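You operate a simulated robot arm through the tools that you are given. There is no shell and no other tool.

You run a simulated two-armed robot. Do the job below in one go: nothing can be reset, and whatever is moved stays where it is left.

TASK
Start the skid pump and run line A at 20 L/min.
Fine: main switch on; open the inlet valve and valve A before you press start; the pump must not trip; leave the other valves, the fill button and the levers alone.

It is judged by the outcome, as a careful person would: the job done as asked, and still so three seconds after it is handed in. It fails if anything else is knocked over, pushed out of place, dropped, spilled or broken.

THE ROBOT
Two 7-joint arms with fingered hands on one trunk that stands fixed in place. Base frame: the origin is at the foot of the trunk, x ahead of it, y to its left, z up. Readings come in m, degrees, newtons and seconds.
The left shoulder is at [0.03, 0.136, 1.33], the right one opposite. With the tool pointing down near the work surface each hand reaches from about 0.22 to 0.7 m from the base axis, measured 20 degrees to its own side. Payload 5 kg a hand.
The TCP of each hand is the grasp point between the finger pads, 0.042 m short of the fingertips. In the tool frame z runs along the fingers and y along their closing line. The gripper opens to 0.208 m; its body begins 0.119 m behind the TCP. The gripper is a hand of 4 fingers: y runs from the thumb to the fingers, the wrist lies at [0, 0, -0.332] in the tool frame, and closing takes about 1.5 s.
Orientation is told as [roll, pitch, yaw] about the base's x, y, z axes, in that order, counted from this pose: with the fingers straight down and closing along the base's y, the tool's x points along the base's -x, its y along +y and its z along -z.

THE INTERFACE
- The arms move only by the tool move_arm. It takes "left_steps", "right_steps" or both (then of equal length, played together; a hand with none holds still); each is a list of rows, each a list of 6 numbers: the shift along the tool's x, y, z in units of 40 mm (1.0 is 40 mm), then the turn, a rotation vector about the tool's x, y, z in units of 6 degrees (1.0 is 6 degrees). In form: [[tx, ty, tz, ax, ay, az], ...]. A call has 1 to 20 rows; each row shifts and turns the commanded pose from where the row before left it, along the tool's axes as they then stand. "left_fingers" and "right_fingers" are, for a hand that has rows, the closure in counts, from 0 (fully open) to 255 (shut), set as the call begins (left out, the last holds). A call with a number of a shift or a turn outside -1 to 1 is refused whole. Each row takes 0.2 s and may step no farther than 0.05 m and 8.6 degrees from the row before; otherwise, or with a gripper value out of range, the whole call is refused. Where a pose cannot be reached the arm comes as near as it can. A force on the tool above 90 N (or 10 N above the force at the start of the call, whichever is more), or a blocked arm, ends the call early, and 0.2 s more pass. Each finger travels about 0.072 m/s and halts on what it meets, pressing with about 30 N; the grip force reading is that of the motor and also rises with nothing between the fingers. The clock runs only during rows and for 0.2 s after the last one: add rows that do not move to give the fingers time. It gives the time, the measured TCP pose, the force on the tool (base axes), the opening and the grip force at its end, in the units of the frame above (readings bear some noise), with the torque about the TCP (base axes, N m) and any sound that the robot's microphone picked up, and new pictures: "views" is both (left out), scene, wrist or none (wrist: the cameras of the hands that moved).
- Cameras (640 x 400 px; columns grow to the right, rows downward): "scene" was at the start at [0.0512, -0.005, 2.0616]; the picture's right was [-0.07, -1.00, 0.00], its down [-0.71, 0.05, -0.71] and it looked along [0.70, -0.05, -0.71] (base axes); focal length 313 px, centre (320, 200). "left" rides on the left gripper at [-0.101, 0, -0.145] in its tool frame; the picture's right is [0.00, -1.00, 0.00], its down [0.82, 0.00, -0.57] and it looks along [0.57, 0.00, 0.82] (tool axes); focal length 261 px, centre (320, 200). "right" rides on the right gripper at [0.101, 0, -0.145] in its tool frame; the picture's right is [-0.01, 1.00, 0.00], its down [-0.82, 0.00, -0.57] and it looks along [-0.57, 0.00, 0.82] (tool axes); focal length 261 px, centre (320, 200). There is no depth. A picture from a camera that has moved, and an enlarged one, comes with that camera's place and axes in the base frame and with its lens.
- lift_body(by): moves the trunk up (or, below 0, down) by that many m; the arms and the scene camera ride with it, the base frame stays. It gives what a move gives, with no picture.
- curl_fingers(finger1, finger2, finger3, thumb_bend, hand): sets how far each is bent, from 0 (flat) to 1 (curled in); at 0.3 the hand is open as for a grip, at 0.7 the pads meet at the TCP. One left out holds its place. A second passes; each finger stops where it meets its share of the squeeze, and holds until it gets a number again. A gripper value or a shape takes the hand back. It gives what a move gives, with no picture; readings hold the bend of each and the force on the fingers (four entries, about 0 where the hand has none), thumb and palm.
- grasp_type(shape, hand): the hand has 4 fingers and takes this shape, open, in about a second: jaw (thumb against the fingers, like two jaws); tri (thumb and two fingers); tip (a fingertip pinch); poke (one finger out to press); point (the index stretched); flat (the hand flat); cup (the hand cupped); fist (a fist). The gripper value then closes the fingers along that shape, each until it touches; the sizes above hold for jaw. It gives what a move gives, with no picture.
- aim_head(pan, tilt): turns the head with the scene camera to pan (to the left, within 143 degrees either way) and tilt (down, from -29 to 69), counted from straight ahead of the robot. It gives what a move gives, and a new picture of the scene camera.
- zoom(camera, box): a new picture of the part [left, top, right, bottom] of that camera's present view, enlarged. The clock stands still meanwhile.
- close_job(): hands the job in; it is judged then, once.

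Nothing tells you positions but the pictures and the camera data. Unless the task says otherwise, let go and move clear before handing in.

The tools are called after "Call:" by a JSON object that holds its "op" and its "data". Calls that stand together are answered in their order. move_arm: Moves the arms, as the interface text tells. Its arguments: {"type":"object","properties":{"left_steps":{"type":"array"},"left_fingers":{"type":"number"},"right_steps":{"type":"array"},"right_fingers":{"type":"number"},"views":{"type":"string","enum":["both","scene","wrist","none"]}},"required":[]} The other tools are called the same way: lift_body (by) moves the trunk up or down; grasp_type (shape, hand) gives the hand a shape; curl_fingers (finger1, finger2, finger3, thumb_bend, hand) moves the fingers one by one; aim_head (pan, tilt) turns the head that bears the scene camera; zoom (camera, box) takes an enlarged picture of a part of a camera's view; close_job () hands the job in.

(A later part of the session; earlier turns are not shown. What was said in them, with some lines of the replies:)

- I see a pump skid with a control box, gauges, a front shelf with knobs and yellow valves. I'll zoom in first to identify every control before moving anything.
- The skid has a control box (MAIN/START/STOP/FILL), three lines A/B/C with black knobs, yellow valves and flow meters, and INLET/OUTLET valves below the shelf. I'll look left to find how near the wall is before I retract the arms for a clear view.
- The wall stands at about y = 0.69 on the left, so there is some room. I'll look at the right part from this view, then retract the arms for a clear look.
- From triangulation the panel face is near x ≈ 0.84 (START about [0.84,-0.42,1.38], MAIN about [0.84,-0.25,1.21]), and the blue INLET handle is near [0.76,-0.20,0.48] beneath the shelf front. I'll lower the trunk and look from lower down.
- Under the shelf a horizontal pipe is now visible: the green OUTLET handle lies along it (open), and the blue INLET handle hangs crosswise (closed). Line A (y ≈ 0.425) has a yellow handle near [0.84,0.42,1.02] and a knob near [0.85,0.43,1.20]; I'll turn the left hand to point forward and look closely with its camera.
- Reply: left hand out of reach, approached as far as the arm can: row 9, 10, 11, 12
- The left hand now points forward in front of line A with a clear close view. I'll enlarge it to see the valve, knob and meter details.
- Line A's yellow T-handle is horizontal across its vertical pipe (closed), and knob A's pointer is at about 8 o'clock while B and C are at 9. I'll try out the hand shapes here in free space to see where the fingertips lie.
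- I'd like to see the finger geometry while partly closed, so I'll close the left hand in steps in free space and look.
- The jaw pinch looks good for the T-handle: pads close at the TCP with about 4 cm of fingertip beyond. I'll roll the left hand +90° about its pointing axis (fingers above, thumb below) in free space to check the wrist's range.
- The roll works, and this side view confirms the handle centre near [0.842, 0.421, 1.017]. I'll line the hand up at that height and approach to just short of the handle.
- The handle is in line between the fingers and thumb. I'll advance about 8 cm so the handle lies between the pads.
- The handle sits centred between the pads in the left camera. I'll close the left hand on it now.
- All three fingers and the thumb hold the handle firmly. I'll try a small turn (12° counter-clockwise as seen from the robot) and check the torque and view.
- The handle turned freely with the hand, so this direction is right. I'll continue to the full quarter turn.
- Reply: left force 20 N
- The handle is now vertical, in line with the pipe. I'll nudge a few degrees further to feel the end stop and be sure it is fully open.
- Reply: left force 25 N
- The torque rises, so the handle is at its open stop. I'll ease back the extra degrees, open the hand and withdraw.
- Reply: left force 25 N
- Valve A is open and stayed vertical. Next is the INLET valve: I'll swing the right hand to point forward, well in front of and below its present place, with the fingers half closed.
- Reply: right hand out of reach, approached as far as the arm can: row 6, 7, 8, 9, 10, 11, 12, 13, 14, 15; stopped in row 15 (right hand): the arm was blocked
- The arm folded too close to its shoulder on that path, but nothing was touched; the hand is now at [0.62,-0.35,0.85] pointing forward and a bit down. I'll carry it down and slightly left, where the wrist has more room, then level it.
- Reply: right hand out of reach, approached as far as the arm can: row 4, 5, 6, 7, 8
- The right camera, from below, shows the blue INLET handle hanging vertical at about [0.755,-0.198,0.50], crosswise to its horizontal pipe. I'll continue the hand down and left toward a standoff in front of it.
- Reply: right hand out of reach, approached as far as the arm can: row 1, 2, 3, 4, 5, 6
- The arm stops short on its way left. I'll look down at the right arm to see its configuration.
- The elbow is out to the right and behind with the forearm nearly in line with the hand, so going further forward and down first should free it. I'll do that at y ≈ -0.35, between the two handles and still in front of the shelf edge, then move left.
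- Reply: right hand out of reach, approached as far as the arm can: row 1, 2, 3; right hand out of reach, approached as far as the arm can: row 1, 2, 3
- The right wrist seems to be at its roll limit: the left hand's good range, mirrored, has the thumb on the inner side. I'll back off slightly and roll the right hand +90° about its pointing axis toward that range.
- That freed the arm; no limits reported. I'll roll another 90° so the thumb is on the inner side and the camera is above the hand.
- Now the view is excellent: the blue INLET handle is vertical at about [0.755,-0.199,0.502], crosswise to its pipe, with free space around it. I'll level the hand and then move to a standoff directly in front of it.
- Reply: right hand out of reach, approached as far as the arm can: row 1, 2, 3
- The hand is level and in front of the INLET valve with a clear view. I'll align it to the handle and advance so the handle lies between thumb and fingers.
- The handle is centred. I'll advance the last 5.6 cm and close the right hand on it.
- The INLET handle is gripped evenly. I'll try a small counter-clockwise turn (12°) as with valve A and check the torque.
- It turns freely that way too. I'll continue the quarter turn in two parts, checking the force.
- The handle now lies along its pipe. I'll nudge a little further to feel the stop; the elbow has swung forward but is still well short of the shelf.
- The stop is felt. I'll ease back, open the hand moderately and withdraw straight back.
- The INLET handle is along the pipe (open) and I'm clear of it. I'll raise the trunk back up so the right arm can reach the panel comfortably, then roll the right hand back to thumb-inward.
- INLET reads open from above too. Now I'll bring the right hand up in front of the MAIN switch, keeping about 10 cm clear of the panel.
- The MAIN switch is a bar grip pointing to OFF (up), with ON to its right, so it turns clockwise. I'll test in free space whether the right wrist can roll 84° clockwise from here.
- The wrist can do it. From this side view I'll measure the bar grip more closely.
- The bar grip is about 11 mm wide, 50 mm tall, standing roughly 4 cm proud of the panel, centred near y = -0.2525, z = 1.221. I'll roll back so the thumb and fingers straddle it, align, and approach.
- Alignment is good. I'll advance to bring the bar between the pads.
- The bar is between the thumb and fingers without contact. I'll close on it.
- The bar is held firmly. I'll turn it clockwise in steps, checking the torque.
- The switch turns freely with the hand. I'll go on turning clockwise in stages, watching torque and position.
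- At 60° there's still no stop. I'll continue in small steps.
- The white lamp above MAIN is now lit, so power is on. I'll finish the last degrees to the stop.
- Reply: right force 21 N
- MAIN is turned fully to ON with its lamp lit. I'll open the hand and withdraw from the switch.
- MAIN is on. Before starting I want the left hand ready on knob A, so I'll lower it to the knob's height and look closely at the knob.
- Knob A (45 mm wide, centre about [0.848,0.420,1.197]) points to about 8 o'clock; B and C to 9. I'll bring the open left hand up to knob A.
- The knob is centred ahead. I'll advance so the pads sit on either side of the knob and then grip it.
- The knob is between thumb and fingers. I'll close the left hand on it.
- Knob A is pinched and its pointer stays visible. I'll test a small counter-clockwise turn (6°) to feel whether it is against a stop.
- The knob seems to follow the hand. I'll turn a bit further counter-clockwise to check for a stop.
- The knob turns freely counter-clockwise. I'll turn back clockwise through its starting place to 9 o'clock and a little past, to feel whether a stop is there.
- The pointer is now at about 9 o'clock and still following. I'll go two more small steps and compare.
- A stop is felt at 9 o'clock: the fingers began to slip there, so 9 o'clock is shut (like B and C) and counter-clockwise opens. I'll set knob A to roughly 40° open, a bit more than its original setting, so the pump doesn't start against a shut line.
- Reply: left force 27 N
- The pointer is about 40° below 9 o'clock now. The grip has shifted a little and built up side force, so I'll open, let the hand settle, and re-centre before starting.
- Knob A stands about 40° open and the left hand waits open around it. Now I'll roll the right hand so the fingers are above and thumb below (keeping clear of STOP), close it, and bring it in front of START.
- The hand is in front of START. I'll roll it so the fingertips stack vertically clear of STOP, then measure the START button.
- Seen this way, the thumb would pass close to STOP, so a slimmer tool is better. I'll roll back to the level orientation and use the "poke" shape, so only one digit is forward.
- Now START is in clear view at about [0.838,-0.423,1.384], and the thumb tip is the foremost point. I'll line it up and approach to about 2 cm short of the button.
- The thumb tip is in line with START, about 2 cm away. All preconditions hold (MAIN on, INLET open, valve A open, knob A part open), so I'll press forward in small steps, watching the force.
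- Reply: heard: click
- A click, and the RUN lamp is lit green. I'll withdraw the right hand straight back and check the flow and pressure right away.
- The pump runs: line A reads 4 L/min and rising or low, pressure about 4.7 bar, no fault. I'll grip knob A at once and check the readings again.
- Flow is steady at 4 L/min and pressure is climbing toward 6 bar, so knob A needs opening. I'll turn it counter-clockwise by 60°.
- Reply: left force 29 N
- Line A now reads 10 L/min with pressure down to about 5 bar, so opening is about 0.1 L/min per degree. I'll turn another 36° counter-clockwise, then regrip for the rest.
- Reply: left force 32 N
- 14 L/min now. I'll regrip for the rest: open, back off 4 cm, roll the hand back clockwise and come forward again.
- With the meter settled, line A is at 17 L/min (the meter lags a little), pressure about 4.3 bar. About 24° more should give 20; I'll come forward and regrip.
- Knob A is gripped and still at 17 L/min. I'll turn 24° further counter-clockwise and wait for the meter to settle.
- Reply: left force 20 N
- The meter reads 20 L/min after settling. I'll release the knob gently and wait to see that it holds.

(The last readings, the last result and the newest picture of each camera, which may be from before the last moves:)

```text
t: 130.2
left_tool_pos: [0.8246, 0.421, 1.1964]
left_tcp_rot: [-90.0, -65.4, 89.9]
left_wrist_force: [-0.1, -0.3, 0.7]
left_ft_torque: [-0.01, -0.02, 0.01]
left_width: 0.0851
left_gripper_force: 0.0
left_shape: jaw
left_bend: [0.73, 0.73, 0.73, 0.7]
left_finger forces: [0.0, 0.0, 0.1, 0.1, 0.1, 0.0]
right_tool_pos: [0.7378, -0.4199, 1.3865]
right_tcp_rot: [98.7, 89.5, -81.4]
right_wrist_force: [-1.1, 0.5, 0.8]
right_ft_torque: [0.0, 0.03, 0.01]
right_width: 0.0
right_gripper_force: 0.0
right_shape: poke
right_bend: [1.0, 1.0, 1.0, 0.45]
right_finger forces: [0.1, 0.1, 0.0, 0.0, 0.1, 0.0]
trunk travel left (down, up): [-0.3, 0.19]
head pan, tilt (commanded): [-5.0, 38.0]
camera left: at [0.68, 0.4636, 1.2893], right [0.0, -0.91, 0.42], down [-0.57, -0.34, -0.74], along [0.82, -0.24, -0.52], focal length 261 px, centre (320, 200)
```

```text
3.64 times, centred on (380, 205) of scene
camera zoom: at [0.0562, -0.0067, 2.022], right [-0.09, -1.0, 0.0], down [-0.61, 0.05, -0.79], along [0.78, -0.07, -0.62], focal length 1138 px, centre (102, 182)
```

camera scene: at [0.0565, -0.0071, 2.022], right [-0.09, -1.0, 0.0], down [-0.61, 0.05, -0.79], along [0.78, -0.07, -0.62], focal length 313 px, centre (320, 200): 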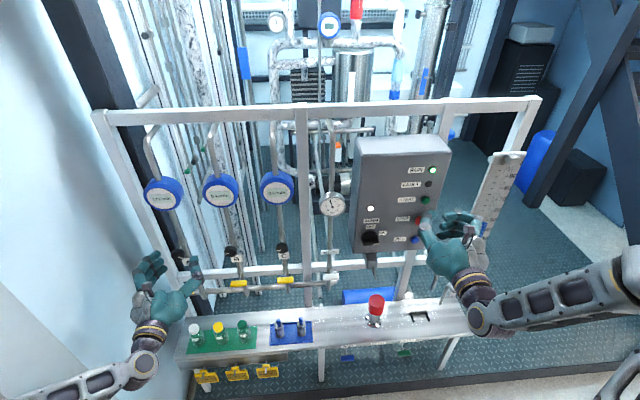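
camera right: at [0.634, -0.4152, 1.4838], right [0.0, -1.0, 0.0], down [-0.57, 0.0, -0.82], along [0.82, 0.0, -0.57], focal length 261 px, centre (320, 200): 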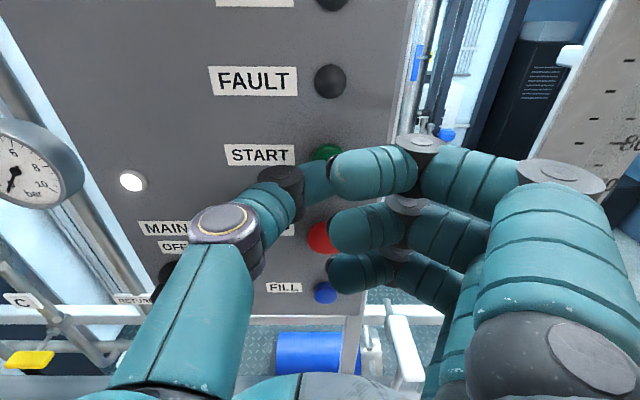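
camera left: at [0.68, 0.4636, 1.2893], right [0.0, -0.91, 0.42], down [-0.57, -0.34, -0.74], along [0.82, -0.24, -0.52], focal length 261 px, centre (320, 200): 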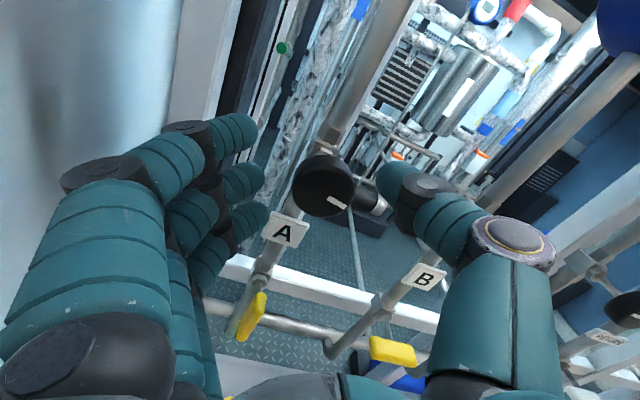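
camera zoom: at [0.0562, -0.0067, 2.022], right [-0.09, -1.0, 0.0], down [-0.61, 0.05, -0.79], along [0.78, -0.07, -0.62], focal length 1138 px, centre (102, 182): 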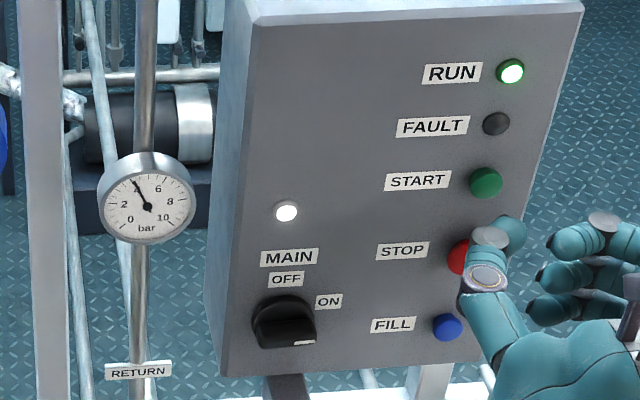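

It holds at 20 L/min with RUN lit, no fault and about 4 bar. I'll withdraw both hands straight back from the skid.

Call:
{"op": "move_arm", "data": {"left_steps": [[0, 0, -0.6, 0, 0, 0], [0, 0, -0.7, 0, 0, 0], [0, 0, -0.7, 0, 0, 0], [0, 0, -0.7, 0, 0, 0], [0, 0, -0.7, 0, 0, 0]], "right_steps": [[0, 0, -0.5, 0, 0, 0], [0, 0, -0.5, 0, 0, 0], [0, 0, -0.5, 0, 0, 0], [0, 0, -0.4, 0, 0, 0], [0, 0, -0.2, 0, 0, 0]], "views": "both"}}

Call:
{"op": "zoom", "data": {"camera": "scene", "box": [130, 160, 290, 300]}}

Call:
{"op": "zoom", "data": {"camera": "scene", "box": [300, 150, 500, 380]}}

```text
t: 131.4
left_tool_pos: [0.6885, 0.4211, 1.1983]
left_tcp_rot: [-90.1, -65.4, 90.0]
left_wrist_force: [-0.3, -0.5, 0.0]
left_ft_torque: [0.02, 0.08, 0.02]
left_width: 0.0851
left_gripper_force: 0.1
left_shape: jaw
left_bend: [0.73, 0.73, 0.73, 0.7]
left_finger forces: [0.1, 0.0, 0.0, 0.0, 0.1, 0.0]
right_tool_pos: [0.6516, -0.4202, 1.3837]
right_tcp_rot: [102.3, 89.5, -77.8]
right_wrist_force: [-1.1, 0.3, -0.1]
right_ft_torque: [-0.01, 0.04, 0.01]
right_width: 0.0
right_gripper_force: 0.1
right_shape: poke
right_bend: [1.0, 1.0, 1.0, 0.45]
right_finger forces: [0.0, 0.0, 0.0, 0.0, 0.0, 0.1]
trunk travel left (down, up): [-0.3, 0.19]
head pan, tilt (commanded): [-5.0, 38.0]
camera scene: at [0.0544, -0.0069, 2.0221], right [-0.09, -1.0, 0.0], down [-0.61, 0.05, -0.79], along [0.79, -0.07, -0.61], focal length 313 px, centre (320, 200)
camera right: at [0.5075, -0.418, 1.4855], right [0.0, -1.0, 0.0], down [-0.57, 0.0, -0.82], along [0.82, 0.0, -0.57], focal length 261 px, centre (320, 200)
camera left: at [0.5438, 0.4629, 1.2898], right [0.0, -0.91, 0.42], down [-0.57, -0.34, -0.75], along [0.82, -0.24, -0.52], focal length 261 px, centre (320, 200)
```

scene: 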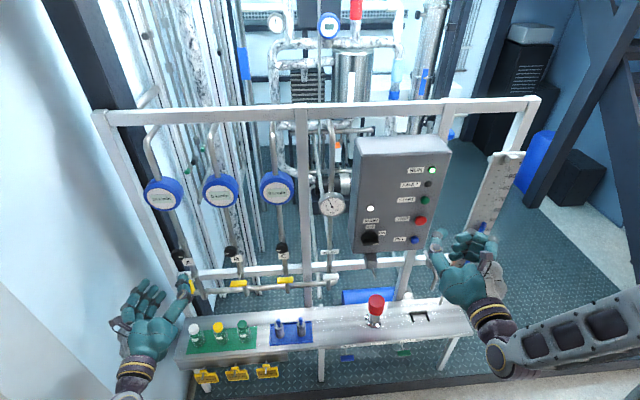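
right: 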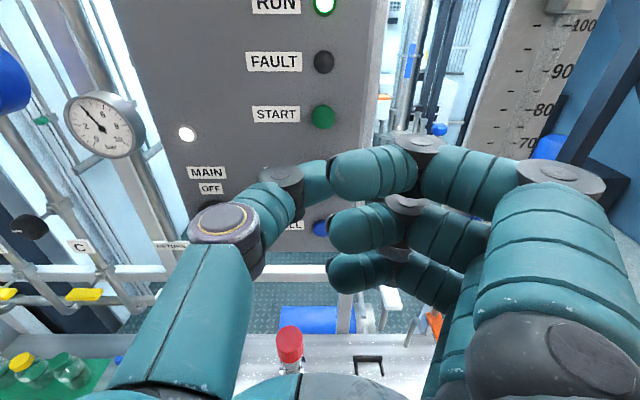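
left: 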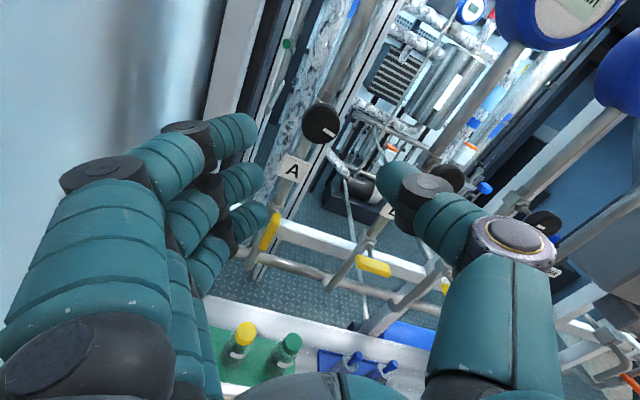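

```text
2.86 times, centred on (210, 230) of scene
camera zoom: at [0.0544, -0.0069, 2.0221], right [-0.09, -1.0, 0.0], down [-0.61, 0.05, -0.79], along [0.79, -0.07, -0.61], focal length 894 px, centre (634, 114)
```

zoom: 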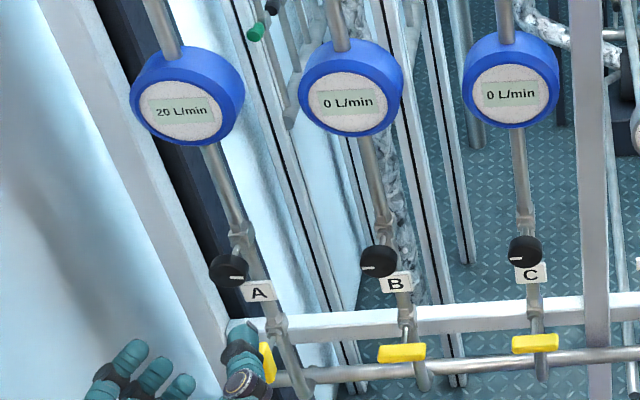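

```text
1.74 times, centred on (400, 265) of scene
camera zoom: at [0.0544, -0.0069, 2.0221], right [-0.09, -1.0, 0.0], down [-0.61, 0.05, -0.79], along [0.79, -0.07, -0.61], focal length 544 px, centre (181, 87)
```

zoom: 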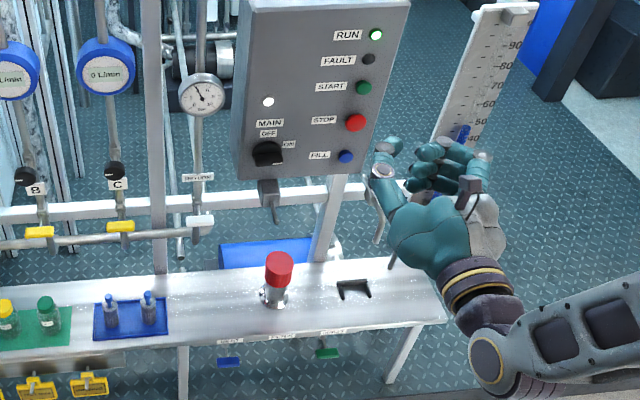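

Everything stands as intended: line A at 20 L/min, B and C at 0, RUN lit, bottles and tags undisturbed. I'll wait a few seconds more and confirm it is stable before handing in.

Call:
{"op": "move_arm", "data": {"left_steps": [[0, 0, 0, 0, 0, 0], [0, 0, 0, 0, 0, 0], [0, 0, 0, 0, 0, 0], [0, 0, 0, 0, 0, 0], [0, 0, 0, 0, 0, 0], [0, 0, 0, 0, 0, 0], [0, 0, 0, 0, 0, 0], [0, 0, 0, 0, 0, 0], [0, 0, 0, 0, 0, 0], [0, 0, 0, 0, 0, 0], [0, 0, 0, 0, 0, 0], [0, 0, 0, 0, 0, 0], [0, 0, 0, 0, 0, 0], [0, 0, 0, 0, 0, 0], [0, 0, 0, 0, 0, 0], [0, 0, 0, 0, 0, 0], [0, 0, 0, 0, 0, 0], [0, 0, 0, 0, 0, 0], [0, 0, 0, 0, 0, 0], [0, 0, 0, 0, 0, 0]], "views": "none"}}

Call:
{"op": "zoom", "data": {"camera": "scene", "box": [130, 160, 230, 230]}}

Call:
{"op": "zoom", "data": {"camera": "scene", "box": [310, 150, 450, 260]}}

```text
t: 135.6
left_tool_pos: [0.6894, 0.4209, 1.1971]
left_tcp_rot: [-90.0, -65.4, 89.9]
left_wrist_force: [-0.2, -0.4, 0.6]
left_ft_torque: [-0.03, 0.03, -0.01]
left_width: 0.0852
left_gripper_force: 0.1
left_shape: jaw
left_bend: [0.73, 0.73, 0.73, 0.7]
left_finger forces: [0.0, 0.0, 0.0, 0.1, 0.0, 0.1]
right_tool_pos: [0.6536, -0.4196, 1.385]
right_tcp_rot: [98.5, 89.5, -81.5]
right_wrist_force: [-0.2, 0.3, -0.5]
right_ft_torque: [0.0, 0.0, 0.0]
right_width: 0.0
right_gripper_force: 0.0
right_shape: poke
right_bend: [1.0, 1.0, 1.0, 0.45]
right_finger forces: [0.0, 0.1, 0.1, 0.1, 0.0, 0.1]
trunk travel left (down, up): [-0.3, 0.19]
head pan, tilt (commanded): [-5.0, 38.0]
```

```text
5.71 times, centred on (180, 195) of scene
camera zoom: at [0.0561, -0.0067, 2.022], right [-0.09, -1.0, 0.0], down [-0.61, 0.05, -0.79], along [0.78, -0.07, -0.62], focal length 1788 px, centre (1120, 229)
```

zoom: 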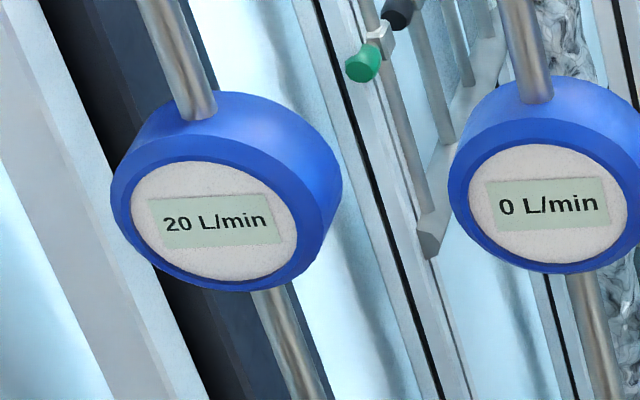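

```text
3.64 times, centred on (380, 205) of scene
camera zoom: at [0.0561, -0.0067, 2.022], right [-0.09, -1.0, 0.0], down [-0.61, 0.05, -0.79], along [0.78, -0.07, -0.62], focal length 1138 px, centre (102, 182)
```

zoom: 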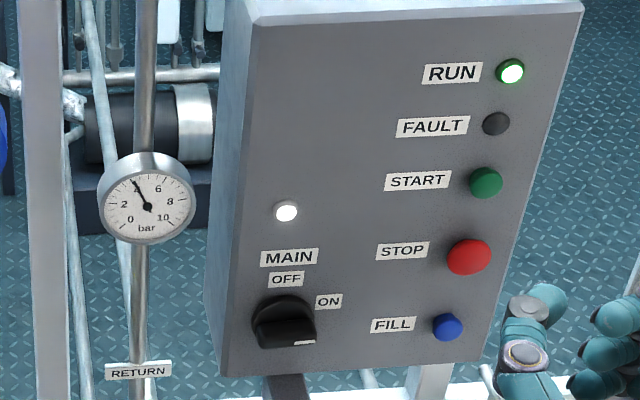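

Line A is steady at 20 L/min, RUN is lit, FAULT is dark, pressure is about 4 bar, and both hands are clear. I'm handing the job in.

Call:
{"op": "close_job", "data": {}}

```text
The job is handed in.
```

The pump is running and line A holds steady at 20 L/min. When I handed in, RUN was lit, FAULT was dark and the pressure was about 4 bar.

- **Order:** I opened valve A and the inlet valve and turned the main switch on, all before pressing START. The pump did not trip.
- **Flow:** it read 4 L/min at first, so I opened knob A further until the meter settled on 20. It still read 20 about 5 seconds after I let go of the knob and backed away.
- **Left alone:** I didn't touch the other valves, the FILL button or the levers. Lines B and C still read 0 L/min. Nothing was knocked or moved.

Both hands are clear of the skid.
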